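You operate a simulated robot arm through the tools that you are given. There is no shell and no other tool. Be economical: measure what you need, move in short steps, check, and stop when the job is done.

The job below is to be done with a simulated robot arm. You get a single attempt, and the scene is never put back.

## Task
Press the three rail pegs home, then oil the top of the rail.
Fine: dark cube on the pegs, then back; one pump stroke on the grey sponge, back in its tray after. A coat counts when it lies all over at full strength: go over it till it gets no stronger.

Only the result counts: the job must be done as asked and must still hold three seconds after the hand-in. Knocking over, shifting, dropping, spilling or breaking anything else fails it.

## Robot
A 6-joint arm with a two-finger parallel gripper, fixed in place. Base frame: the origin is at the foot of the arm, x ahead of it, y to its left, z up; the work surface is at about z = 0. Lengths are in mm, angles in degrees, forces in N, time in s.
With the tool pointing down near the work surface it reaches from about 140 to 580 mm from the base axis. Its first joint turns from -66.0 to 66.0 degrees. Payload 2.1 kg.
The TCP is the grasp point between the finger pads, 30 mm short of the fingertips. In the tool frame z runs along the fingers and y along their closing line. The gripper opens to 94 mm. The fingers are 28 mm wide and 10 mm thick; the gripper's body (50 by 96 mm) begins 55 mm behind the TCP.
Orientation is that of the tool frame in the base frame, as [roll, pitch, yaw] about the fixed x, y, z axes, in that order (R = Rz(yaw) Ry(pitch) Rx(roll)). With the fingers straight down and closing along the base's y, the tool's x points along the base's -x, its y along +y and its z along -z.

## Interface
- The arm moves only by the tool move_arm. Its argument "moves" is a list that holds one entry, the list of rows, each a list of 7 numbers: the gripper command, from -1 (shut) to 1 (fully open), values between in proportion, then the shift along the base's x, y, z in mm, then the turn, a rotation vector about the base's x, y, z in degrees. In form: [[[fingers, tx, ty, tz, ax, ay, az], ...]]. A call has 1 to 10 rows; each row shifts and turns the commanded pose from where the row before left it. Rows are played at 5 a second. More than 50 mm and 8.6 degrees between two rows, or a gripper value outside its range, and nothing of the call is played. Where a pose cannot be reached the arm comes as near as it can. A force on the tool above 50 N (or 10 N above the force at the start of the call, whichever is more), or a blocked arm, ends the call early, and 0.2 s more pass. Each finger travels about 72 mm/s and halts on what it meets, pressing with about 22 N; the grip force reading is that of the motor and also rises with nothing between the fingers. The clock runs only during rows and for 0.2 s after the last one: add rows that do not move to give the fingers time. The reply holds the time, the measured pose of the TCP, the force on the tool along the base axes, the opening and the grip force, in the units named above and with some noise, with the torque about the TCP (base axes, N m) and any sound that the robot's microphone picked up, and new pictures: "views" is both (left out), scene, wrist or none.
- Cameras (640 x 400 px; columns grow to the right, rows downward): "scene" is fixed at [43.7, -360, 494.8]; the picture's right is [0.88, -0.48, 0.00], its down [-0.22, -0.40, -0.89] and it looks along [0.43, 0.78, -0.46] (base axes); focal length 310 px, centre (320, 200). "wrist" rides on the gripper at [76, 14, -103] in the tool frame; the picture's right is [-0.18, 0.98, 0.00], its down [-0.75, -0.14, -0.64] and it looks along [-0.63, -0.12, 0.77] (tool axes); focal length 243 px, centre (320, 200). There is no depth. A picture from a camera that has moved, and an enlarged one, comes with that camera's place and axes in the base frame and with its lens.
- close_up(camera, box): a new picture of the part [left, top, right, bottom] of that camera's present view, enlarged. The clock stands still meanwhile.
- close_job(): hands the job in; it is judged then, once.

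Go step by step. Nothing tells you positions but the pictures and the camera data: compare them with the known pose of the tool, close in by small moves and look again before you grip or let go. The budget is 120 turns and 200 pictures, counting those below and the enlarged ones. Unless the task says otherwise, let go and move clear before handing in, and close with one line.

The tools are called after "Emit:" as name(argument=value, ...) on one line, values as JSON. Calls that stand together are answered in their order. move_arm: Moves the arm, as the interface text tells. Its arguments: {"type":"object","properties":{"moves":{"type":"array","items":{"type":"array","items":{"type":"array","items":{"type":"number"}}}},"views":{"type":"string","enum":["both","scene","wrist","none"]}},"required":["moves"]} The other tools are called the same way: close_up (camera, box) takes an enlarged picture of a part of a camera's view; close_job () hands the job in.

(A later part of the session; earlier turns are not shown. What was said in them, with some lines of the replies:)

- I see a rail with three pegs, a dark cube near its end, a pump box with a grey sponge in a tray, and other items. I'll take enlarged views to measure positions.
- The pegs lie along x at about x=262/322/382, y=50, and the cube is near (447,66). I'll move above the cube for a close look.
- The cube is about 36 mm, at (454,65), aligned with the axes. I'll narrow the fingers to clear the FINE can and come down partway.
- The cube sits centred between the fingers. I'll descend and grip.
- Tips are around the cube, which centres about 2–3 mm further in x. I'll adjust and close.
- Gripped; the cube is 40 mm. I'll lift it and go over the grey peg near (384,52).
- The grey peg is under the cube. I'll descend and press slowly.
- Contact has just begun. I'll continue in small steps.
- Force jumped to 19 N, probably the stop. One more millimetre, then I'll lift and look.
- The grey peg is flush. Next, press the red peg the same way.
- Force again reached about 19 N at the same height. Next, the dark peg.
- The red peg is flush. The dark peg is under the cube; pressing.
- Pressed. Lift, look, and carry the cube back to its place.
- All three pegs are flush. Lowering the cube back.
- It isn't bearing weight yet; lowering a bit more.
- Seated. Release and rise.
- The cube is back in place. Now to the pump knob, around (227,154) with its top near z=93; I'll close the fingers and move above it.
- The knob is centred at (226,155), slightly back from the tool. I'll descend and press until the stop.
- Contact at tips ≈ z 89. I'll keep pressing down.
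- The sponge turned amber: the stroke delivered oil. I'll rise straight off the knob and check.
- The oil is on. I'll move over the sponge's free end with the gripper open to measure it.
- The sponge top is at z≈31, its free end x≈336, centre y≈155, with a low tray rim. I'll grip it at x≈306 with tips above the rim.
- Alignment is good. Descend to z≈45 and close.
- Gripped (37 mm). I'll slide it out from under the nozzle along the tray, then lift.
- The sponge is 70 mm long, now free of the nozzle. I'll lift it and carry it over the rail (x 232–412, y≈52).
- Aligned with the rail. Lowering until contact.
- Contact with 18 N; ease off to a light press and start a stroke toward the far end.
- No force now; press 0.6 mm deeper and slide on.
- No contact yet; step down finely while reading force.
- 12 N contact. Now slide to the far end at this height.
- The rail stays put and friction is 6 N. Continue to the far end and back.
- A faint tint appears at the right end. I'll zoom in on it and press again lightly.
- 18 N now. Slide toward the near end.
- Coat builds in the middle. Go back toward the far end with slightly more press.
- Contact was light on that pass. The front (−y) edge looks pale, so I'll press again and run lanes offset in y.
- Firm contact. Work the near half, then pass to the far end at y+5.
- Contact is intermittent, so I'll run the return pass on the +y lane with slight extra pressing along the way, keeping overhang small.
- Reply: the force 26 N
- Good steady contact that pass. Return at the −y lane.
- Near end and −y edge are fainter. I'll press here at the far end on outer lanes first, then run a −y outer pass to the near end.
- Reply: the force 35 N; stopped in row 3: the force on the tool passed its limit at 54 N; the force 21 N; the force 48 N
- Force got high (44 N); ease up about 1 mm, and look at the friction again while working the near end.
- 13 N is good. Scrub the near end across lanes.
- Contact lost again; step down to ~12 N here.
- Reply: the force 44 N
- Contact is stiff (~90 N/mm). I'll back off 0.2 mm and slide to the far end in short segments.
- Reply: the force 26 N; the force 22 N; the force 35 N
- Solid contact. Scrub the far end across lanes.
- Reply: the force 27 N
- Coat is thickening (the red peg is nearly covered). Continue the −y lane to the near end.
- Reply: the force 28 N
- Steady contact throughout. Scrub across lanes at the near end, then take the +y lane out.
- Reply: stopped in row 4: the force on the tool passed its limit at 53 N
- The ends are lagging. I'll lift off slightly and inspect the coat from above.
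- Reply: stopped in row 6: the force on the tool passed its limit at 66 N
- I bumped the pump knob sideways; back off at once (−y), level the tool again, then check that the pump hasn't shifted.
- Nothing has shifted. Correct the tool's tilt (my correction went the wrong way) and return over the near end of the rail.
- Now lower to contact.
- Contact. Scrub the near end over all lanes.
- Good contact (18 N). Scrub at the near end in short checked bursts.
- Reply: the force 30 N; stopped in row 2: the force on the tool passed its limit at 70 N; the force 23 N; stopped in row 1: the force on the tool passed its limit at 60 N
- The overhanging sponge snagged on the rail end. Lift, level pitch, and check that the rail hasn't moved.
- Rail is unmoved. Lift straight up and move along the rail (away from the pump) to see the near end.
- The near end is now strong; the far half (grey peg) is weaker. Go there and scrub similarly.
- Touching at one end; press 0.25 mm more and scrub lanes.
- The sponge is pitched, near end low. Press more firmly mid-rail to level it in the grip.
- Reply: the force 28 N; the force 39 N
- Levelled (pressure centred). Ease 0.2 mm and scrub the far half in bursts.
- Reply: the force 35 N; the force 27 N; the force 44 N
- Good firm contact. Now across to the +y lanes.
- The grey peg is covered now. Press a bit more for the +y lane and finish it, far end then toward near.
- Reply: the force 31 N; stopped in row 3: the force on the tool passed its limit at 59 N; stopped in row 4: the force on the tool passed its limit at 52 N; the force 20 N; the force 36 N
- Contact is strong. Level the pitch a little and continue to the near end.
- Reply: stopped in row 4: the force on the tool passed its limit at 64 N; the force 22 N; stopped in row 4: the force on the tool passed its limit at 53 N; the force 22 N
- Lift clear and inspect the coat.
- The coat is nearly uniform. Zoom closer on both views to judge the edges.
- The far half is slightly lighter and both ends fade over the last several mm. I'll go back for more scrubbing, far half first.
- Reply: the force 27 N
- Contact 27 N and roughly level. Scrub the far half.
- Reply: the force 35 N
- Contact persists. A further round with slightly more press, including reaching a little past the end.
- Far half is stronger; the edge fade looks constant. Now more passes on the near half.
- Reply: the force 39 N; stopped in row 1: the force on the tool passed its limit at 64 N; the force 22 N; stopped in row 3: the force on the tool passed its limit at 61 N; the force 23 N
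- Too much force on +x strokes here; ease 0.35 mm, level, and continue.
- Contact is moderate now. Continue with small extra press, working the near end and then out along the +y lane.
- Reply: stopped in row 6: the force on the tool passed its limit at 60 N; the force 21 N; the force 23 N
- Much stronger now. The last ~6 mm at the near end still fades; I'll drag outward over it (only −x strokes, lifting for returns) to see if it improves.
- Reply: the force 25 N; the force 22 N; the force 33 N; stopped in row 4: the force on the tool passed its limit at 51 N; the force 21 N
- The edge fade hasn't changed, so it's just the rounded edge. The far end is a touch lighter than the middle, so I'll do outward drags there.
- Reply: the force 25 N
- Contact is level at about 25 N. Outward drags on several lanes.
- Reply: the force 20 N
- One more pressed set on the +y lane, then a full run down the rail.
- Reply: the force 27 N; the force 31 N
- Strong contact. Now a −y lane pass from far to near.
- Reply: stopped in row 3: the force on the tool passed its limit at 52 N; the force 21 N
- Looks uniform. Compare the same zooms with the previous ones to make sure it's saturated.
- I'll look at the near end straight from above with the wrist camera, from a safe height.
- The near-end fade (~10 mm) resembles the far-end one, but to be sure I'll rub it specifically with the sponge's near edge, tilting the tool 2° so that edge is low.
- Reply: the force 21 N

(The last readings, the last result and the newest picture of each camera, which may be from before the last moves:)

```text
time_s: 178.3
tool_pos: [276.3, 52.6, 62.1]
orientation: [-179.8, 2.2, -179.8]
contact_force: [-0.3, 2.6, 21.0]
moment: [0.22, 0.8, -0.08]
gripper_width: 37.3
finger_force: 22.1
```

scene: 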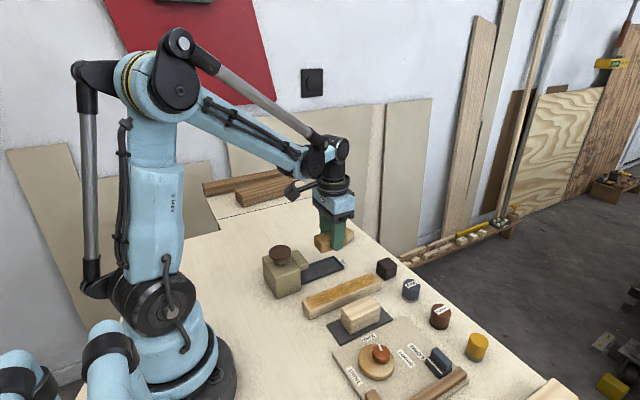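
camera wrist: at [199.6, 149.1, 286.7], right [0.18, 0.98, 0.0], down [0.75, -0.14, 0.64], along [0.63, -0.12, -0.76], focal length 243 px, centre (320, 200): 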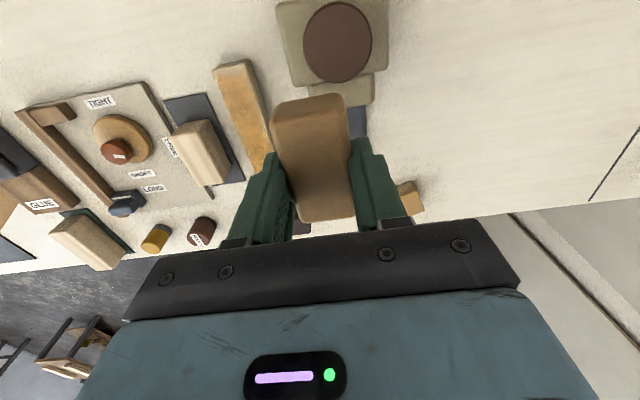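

Contact is now at the sponge's near edge (x≈238). Rub across the end with short strokes and lanes.

Emit:
move_arm(moves=[[[-1, -4, -3, 0, 0, 0, 0], [-1, 8, 0, 0, 0, 0, 0], [-1, -8, -4, 0, 0, 0, 0], [-1, 8, 0, 0, 0, 0, 0], [-1, -8, 4, 0, 0, 0, 0], [-1, 8, 3, 0, 0, 0, 0]]], views="none")

Emit:
move_arm(moves=[[[-1, -8, 4, -0.2, 0, 0, 0], [-1, 8, 0, 0, 0, 0, 0], [-1, -8, 3, 0, 0, 0, 0], [-1, 8, 0, 0, 0, 0, 0], [-1, -8, -4, 0, 0, 0, 0], [-1, 8, -3, 0, 0, 0, 0]]], views="none")

Emit:
move_arm(moves=[[[-1, -8, -3, -0.2, 0, 0, 0], [-1, 8, 0, 0, 0, 0, 0], [-1, -8, -4, 0, 0, 0, 0], [-1, 8, 4, 0, 0, 0, 0], [-1, -8, 4, 0, 0, 0, 0], [-1, 8, 0, 0, 0, 0, 0]]], views="none")

Emit:
move_arm(moves=[[[-1, 0, 0, 5, 0, 0, 0], [-1, 0, 0, 45, 0, 2, 0], [-1, 35, 0, 0, 0, 0, 0], [-1, 35, 0, 0, 0, 0, 0], [-1, 0, 0, 0, 0, 0, 0]]], views="none")

Emit:
close_up(camera="scene", box=[298, 285, 348, 325])

```text
time_s: 179.7
tool_pos: [280.1, 52.6, 61.2]
orientation: [-179.9, 2.0, -179.8]
contact_force: [-2.6, -1.4, 5.2]
moment: [0.04, 0.27, 0.05]
gripper_width: 37.0
finger_force: 21.8
```

```text
time_s: 181.1
tool_pos: [278.8, 52.2, 60.6]
orientation: [-179.9, 2.1, -179.8]
contact_force: [-8.6, 3.7, 22.2]
moment: [0.3, 1.11, -0.04]
gripper_width: 37.2
finger_force: 22.3
```

```text
time_s: 182.5
tool_pos: [278.9, 54.6, 60.0]
orientation: [-179.9, 2.2, -179.8]
contact_force: [-4.1, 1.4, 10.6]
moment: [0.04, 0.34, -0.01]
gripper_width: 37.2
finger_force: 22.2
```

```text
time_s: 183.7
tool_pos: [349.5, 55.1, 109.0]
orientation: [-179.8, 0.2, -179.8]
contact_force: [0.5, 0.7, 0.2]
moment: [0.02, 0.01, 0.0]
gripper_width: 37.2
finger_force: 21.9
```

```text
10.00 times, centred on (323, 305) of scene
camera zoom: at [43.7, -360.0, 494.8], right [0.88, -0.48, 0.0], down [-0.22, -0.4, -0.89], along [0.43, 0.78, -0.46], focal length 3100 px, centre (290, -850)
```

zoom: 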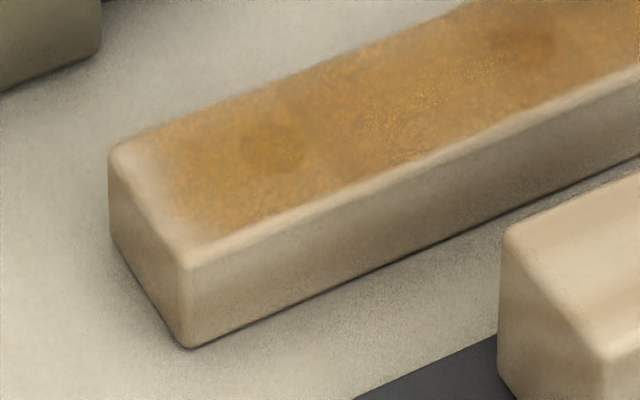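

No change anywhere: the coat is saturated and the fade is only shading. Now bring the sponge back over the open part of its tray.

Emit:
move_arm(moves=[[[-1, -3, 33, 0, 0, 0, 0], [-1, -3, 33, 0, 0, 0, 0], [-1, -3, 33, 0, 0, 0, 0], [-1, 0, 0, -30, 0, 0, 0], [-1, 0, 0, -15, 0, 0, 0], [-1, 0, 0, 0, 0, 0, 0]]])

Emit:
close_up(camera="scene", box=[270, 220, 370, 300])

Emit:
close_up(camera="wrist", box=[220, 40, 420, 225])

```text
time_s: 185.1
tool_pos: [339.9, 153.3, 63.4]
orientation: [-179.8, 0.2, -179.8]
contact_force: [0.7, 0.2, 0.0]
moment: [-0.02, 0.02, 0.03]
gripper_width: 37.3
finger_force: 21.9
camera wrist: at [263.3, 167.6, 166.7], right [0.18, 0.98, 0.0], down [0.75, -0.14, 0.64], along [0.63, -0.12, -0.76], focal length 243 px, centre (320, 200)
```

scene: 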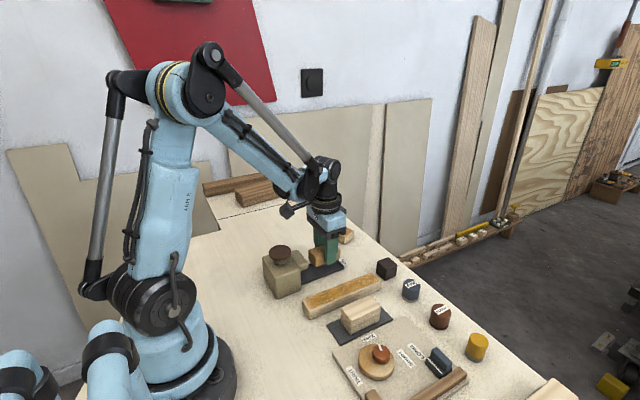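
wrist: 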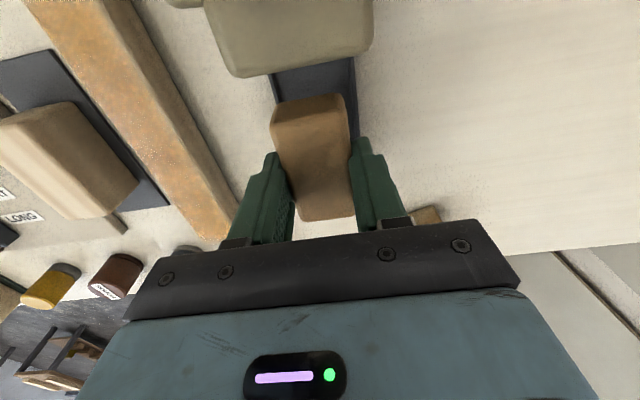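

```text
5.00 times, centred on (320, 260) of scene
camera zoom: at [43.7, -360.0, 494.8], right [0.88, -0.48, 0.0], down [-0.22, -0.4, -0.89], along [0.43, 0.78, -0.46], focal length 1550 px, centre (320, -100)
```

zoom: 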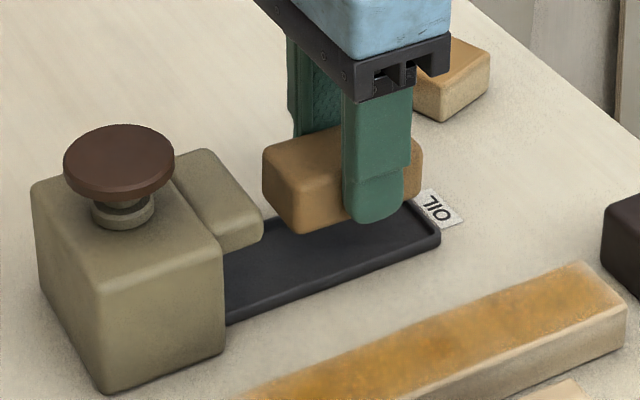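

```text
2.16 times, centred on (320, 132) of wrist
camera zoom: at [263.3, 167.6, 166.7], right [0.18, 0.98, 0.0], down [0.75, -0.14, 0.64], along [0.63, -0.12, -0.76], focal length 525 px, centre (320, 346)
```

zoom: 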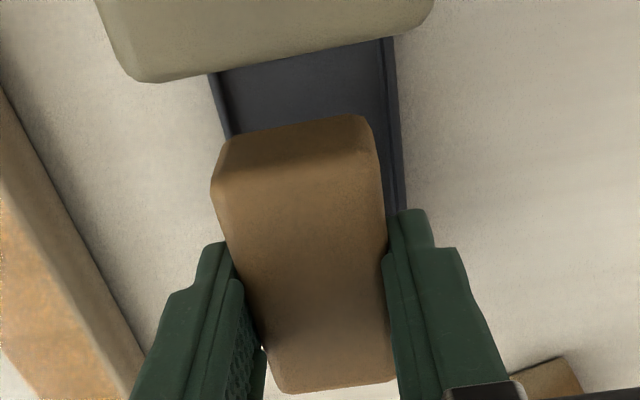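

Alignment is close; shift about +1.5 in y and −3 in x and lower into the tray.

Emit:
move_arm(moves=[[[-1, -3, 1.5, -10, 0, 0.2, 0], [-1, 0, 0, -8, 0, 0, 0], [-1, 0, 0, -3, 0, 0, 0], [-1, 0, 0, 0, 0, 0, 0]]], views="none")

Emit:
move_arm(moves=[[[-1, 0, 0, -0.8, 0, 0, 0], [-1, 0, 0, 0, 0, 0, 0]]], views="none")

Emit:
close_up(camera="scene", box=[290, 235, 350, 285])

```text
time_s: 186.1
tool_pos: [337.7, 154.4, 44.5]
orientation: [-179.7, 0.0, -179.8]
contact_force: [0.4, 0.2, -0.1]
moment: [0.03, 0.0, 0.01]
gripper_width: 37.2
finger_force: 21.8
```

```text
time_s: 186.7
tool_pos: [337.5, 154.7, 44.8]
orientation: [-179.9, 0.0, -179.8]
contact_force: [0.0, 0.3, 0.1]
moment: [0.01, -0.02, 0.01]
gripper_width: 37.0
finger_force: 22.0
```

```text
8.00 times, centred on (320, 260) of scene
camera zoom: at [43.7, -360.0, 494.8], right [0.88, -0.48, 0.0], down [-0.22, -0.4, -0.89], along [0.43, 0.78, -0.46], focal length 2480 px, centre (320, -280)
```

zoom: 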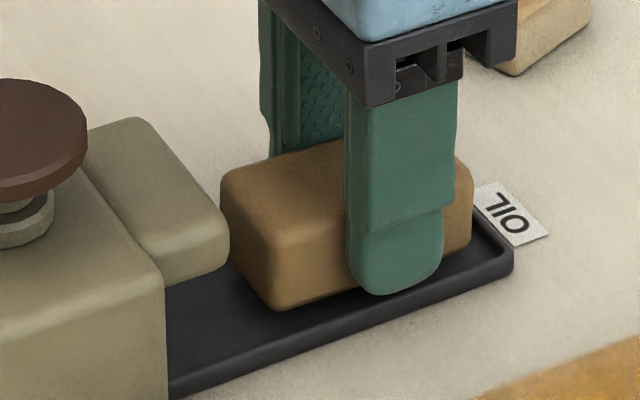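

Sponge is over the tray a few mm above its floor. Lower gently.

Emit:
move_arm(moves=[[[-1, 0, 0, -2.5, 0, 0, 0], [-1, 0, 0, 0, 0, 0, 0]]], views="none")

Emit:
move_arm(moves=[[[-1, 0, 0, -1, 0, 0, 0], [-1, 0, 0, 0, 0, 0, 0]]], views="none")

Emit:
move_arm(moves=[[[-1, 0, 0, -0.7, 0, 0, 0], [-1, 0, 0, 0, 0, 0, 0]]], views="none")

Emit:
close_up(camera="scene", box=[290, 235, 350, 285])

```text
time_s: 187.3
tool_pos: [338.7, 153.5, 41.3]
orientation: [-179.8, 0.0, -179.7]
contact_force: [0.3, 0.1, -0.4]
moment: [-0.03, 0.0, 0.0]
gripper_width: 37.1
finger_force: 23.0
```

```text
time_s: 187.9
tool_pos: [338.7, 153.5, 39.3]
orientation: [-179.8, 0.0, -179.8]
contact_force: [-0.1, -1.0, 0.2]
moment: [0.02, 0.0, -0.03]
gripper_width: 37.0
finger_force: 21.3
```

```text
time_s: 188.5
tool_pos: [337.9, 154.6, 39.1]
orientation: [-179.8, 0.0, -179.7]
contact_force: [0.8, -0.7, 7.0]
moment: [0.04, -0.19, -0.04]
gripper_width: 37.2
finger_force: 21.8
```

```text
8.00 times, centred on (320, 260) of scene
camera zoom: at [43.6, -360.0, 494.8], right [0.88, -0.48, 0.0], down [-0.22, -0.4, -0.89], along [0.43, 0.78, -0.46], focal length 2480 px, centre (320, -280)
```

zoom: 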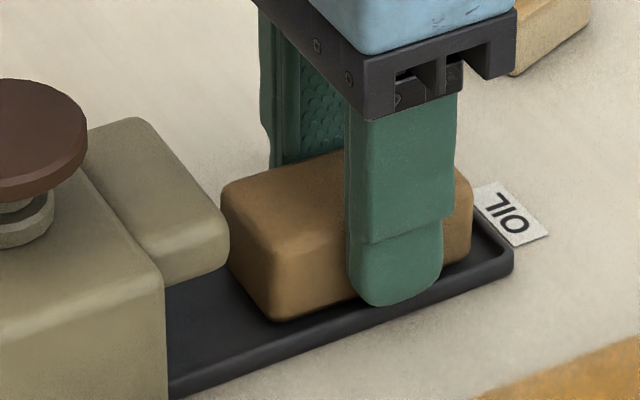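

It rests on the tray floor. Ease up slightly and release, then rise.

Emit:
move_arm(moves=[[[-1, 0, 0, 0.5, 0, 0, 0], [-0.1, 0, 0, 0, 0, 0, 0], [0.1, 0, 0, 0, 0, 0, 0], [0.2, 0, 0, 0, 0, 0, 0], [0.2, 0, 0, 0, 0, 0, 0]]], views="none")

Emit:
move_arm(moves=[[[0.2, 0, 0, 15, 0, 0, 0], [0.2, 0, 0, 40, 0, 0, 0], [0.2, 0, 0, 45, 0, 0, 0], [0.2, 0, 0, 45, 0, 0, 0], [0.2, 0, 0, 0, 0, 0, 0]]])

Emit:
close_up(camera="scene", box=[240, 220, 440, 345])

Emit:
close_up(camera="wrist", box=[180, 0, 400, 180])

```text
time_s: 189.7
tool_pos: [337.2, 153.6, 40.0]
orientation: [-179.8, 0.0, -179.8]
contact_force: [-0.5, 0.0, 0.6]
moment: [-0.01, 0.02, -0.01]
gripper_width: 56.4
finger_force: 0.0
```

```text
time_s: 190.9
tool_pos: [336.1, 153.2, 186.6]
orientation: [-179.8, 0.1, -179.8]
contact_force: [1.2, -0.6, 0.9]
moment: [0.01, 0.01, -0.02]
gripper_width: 56.6
finger_force: 0.0
camera wrist: at [260.4, 169.0, 288.2], right [0.18, 0.98, 0.0], down [0.75, -0.14, 0.64], along [0.63, -0.12, -0.77], focal length 243 px, centre (320, 200)
```

scene: 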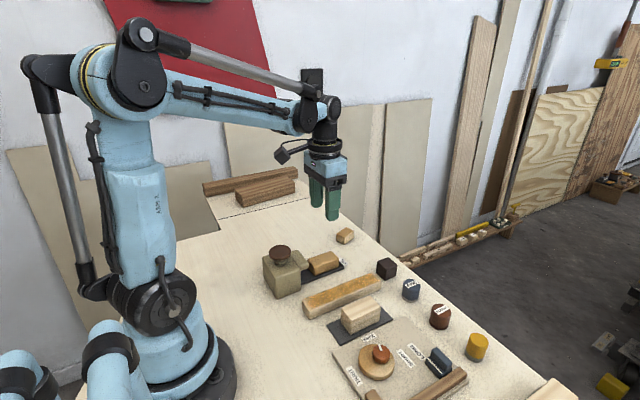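
wrist: 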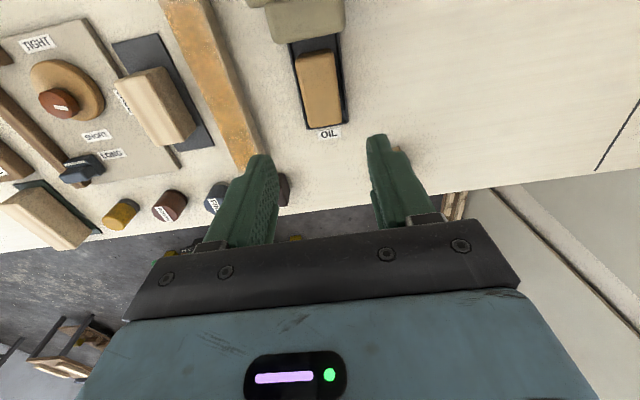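

```text
3.20 times, centred on (340, 282) of scene
camera zoom: at [43.7, -360.0, 494.8], right [0.88, -0.48, 0.0], down [-0.22, -0.4, -0.89], along [0.43, 0.78, -0.46], focal length 992 px, centre (256, -64)
```

zoom: 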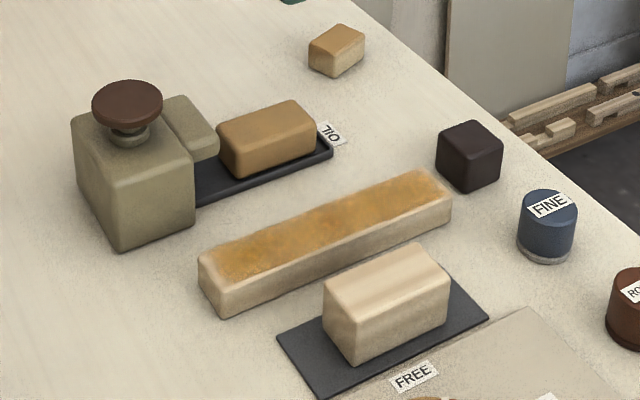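

```text
2.22 times, centred on (290, 90) of wrist
camera zoom: at [260.4, 169.0, 288.2], right [0.18, 0.98, 0.0], down [0.75, -0.14, 0.64], along [0.63, -0.12, -0.77], focal length 539 px, centre (387, 444)
```

zoom: 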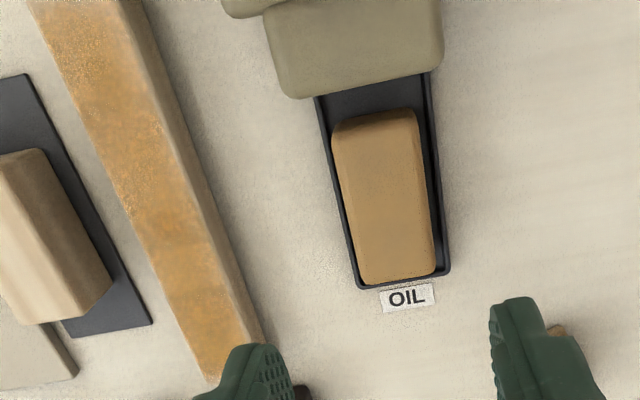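

Everything is in place and the sponge is in its tray; one last close check that it lies flat inside the rim.

Emit:
close_up(camera="scene", box=[290, 235, 350, 285])

Emit:
close_up(camera="wrist", box=[280, 30, 360, 140])

```text
8.00 times, centred on (320, 260) of scene
camera zoom: at [43.7, -360.0, 494.8], right [0.88, -0.48, 0.0], down [-0.22, -0.4, -0.89], along [0.43, 0.78, -0.46], focal length 2480 px, centre (320, -280)
```

zoom: 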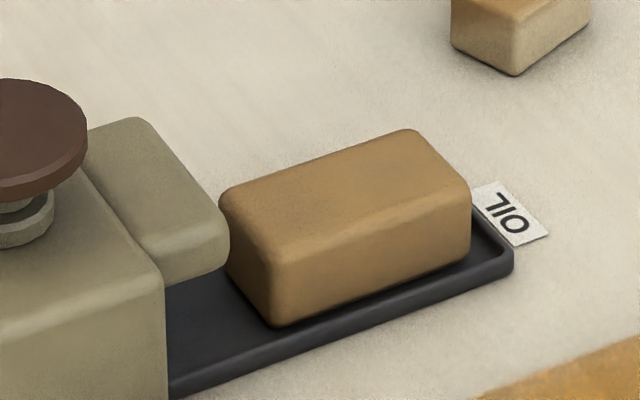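

```text
3.64 times, centred on (320, 85) of wrist
camera zoom: at [260.4, 169.0, 288.2], right [0.18, 0.98, 0.0], down [0.75, -0.14, 0.64], along [0.63, -0.12, -0.77], focal length 882 px, centre (320, 618)
```

zoom: 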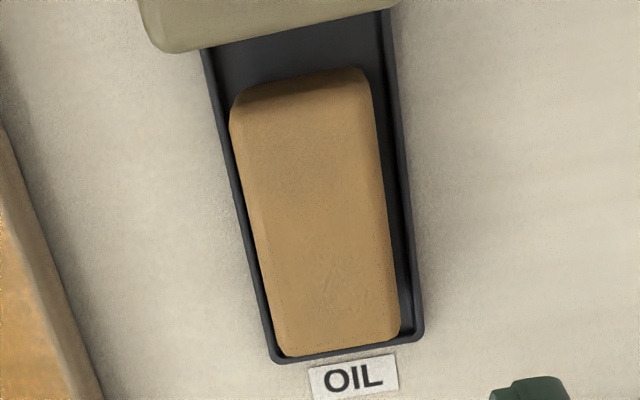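

The sponge lies flat inside the tray, the cube is back, the pegs are flush and the rail top is coated. Handing in.

Emit:
close_job()

```text
The job is handed in.
```

I pressed the three pegs flush with the dark cube and put it back. After one pump stroke I oiled the rail top until the coat stopped getting stronger. A pale fade remains over the last 6–10 mm at each end; I took it for shading because extra rubbing didn't change it. The sponge lies flat in its tray, about 30 mm nearer the open end than where it started. While moving the sponge I bumped the pump knob sideways, but the pump looked unmoved afterwards and nothing else appeared to have shifted.
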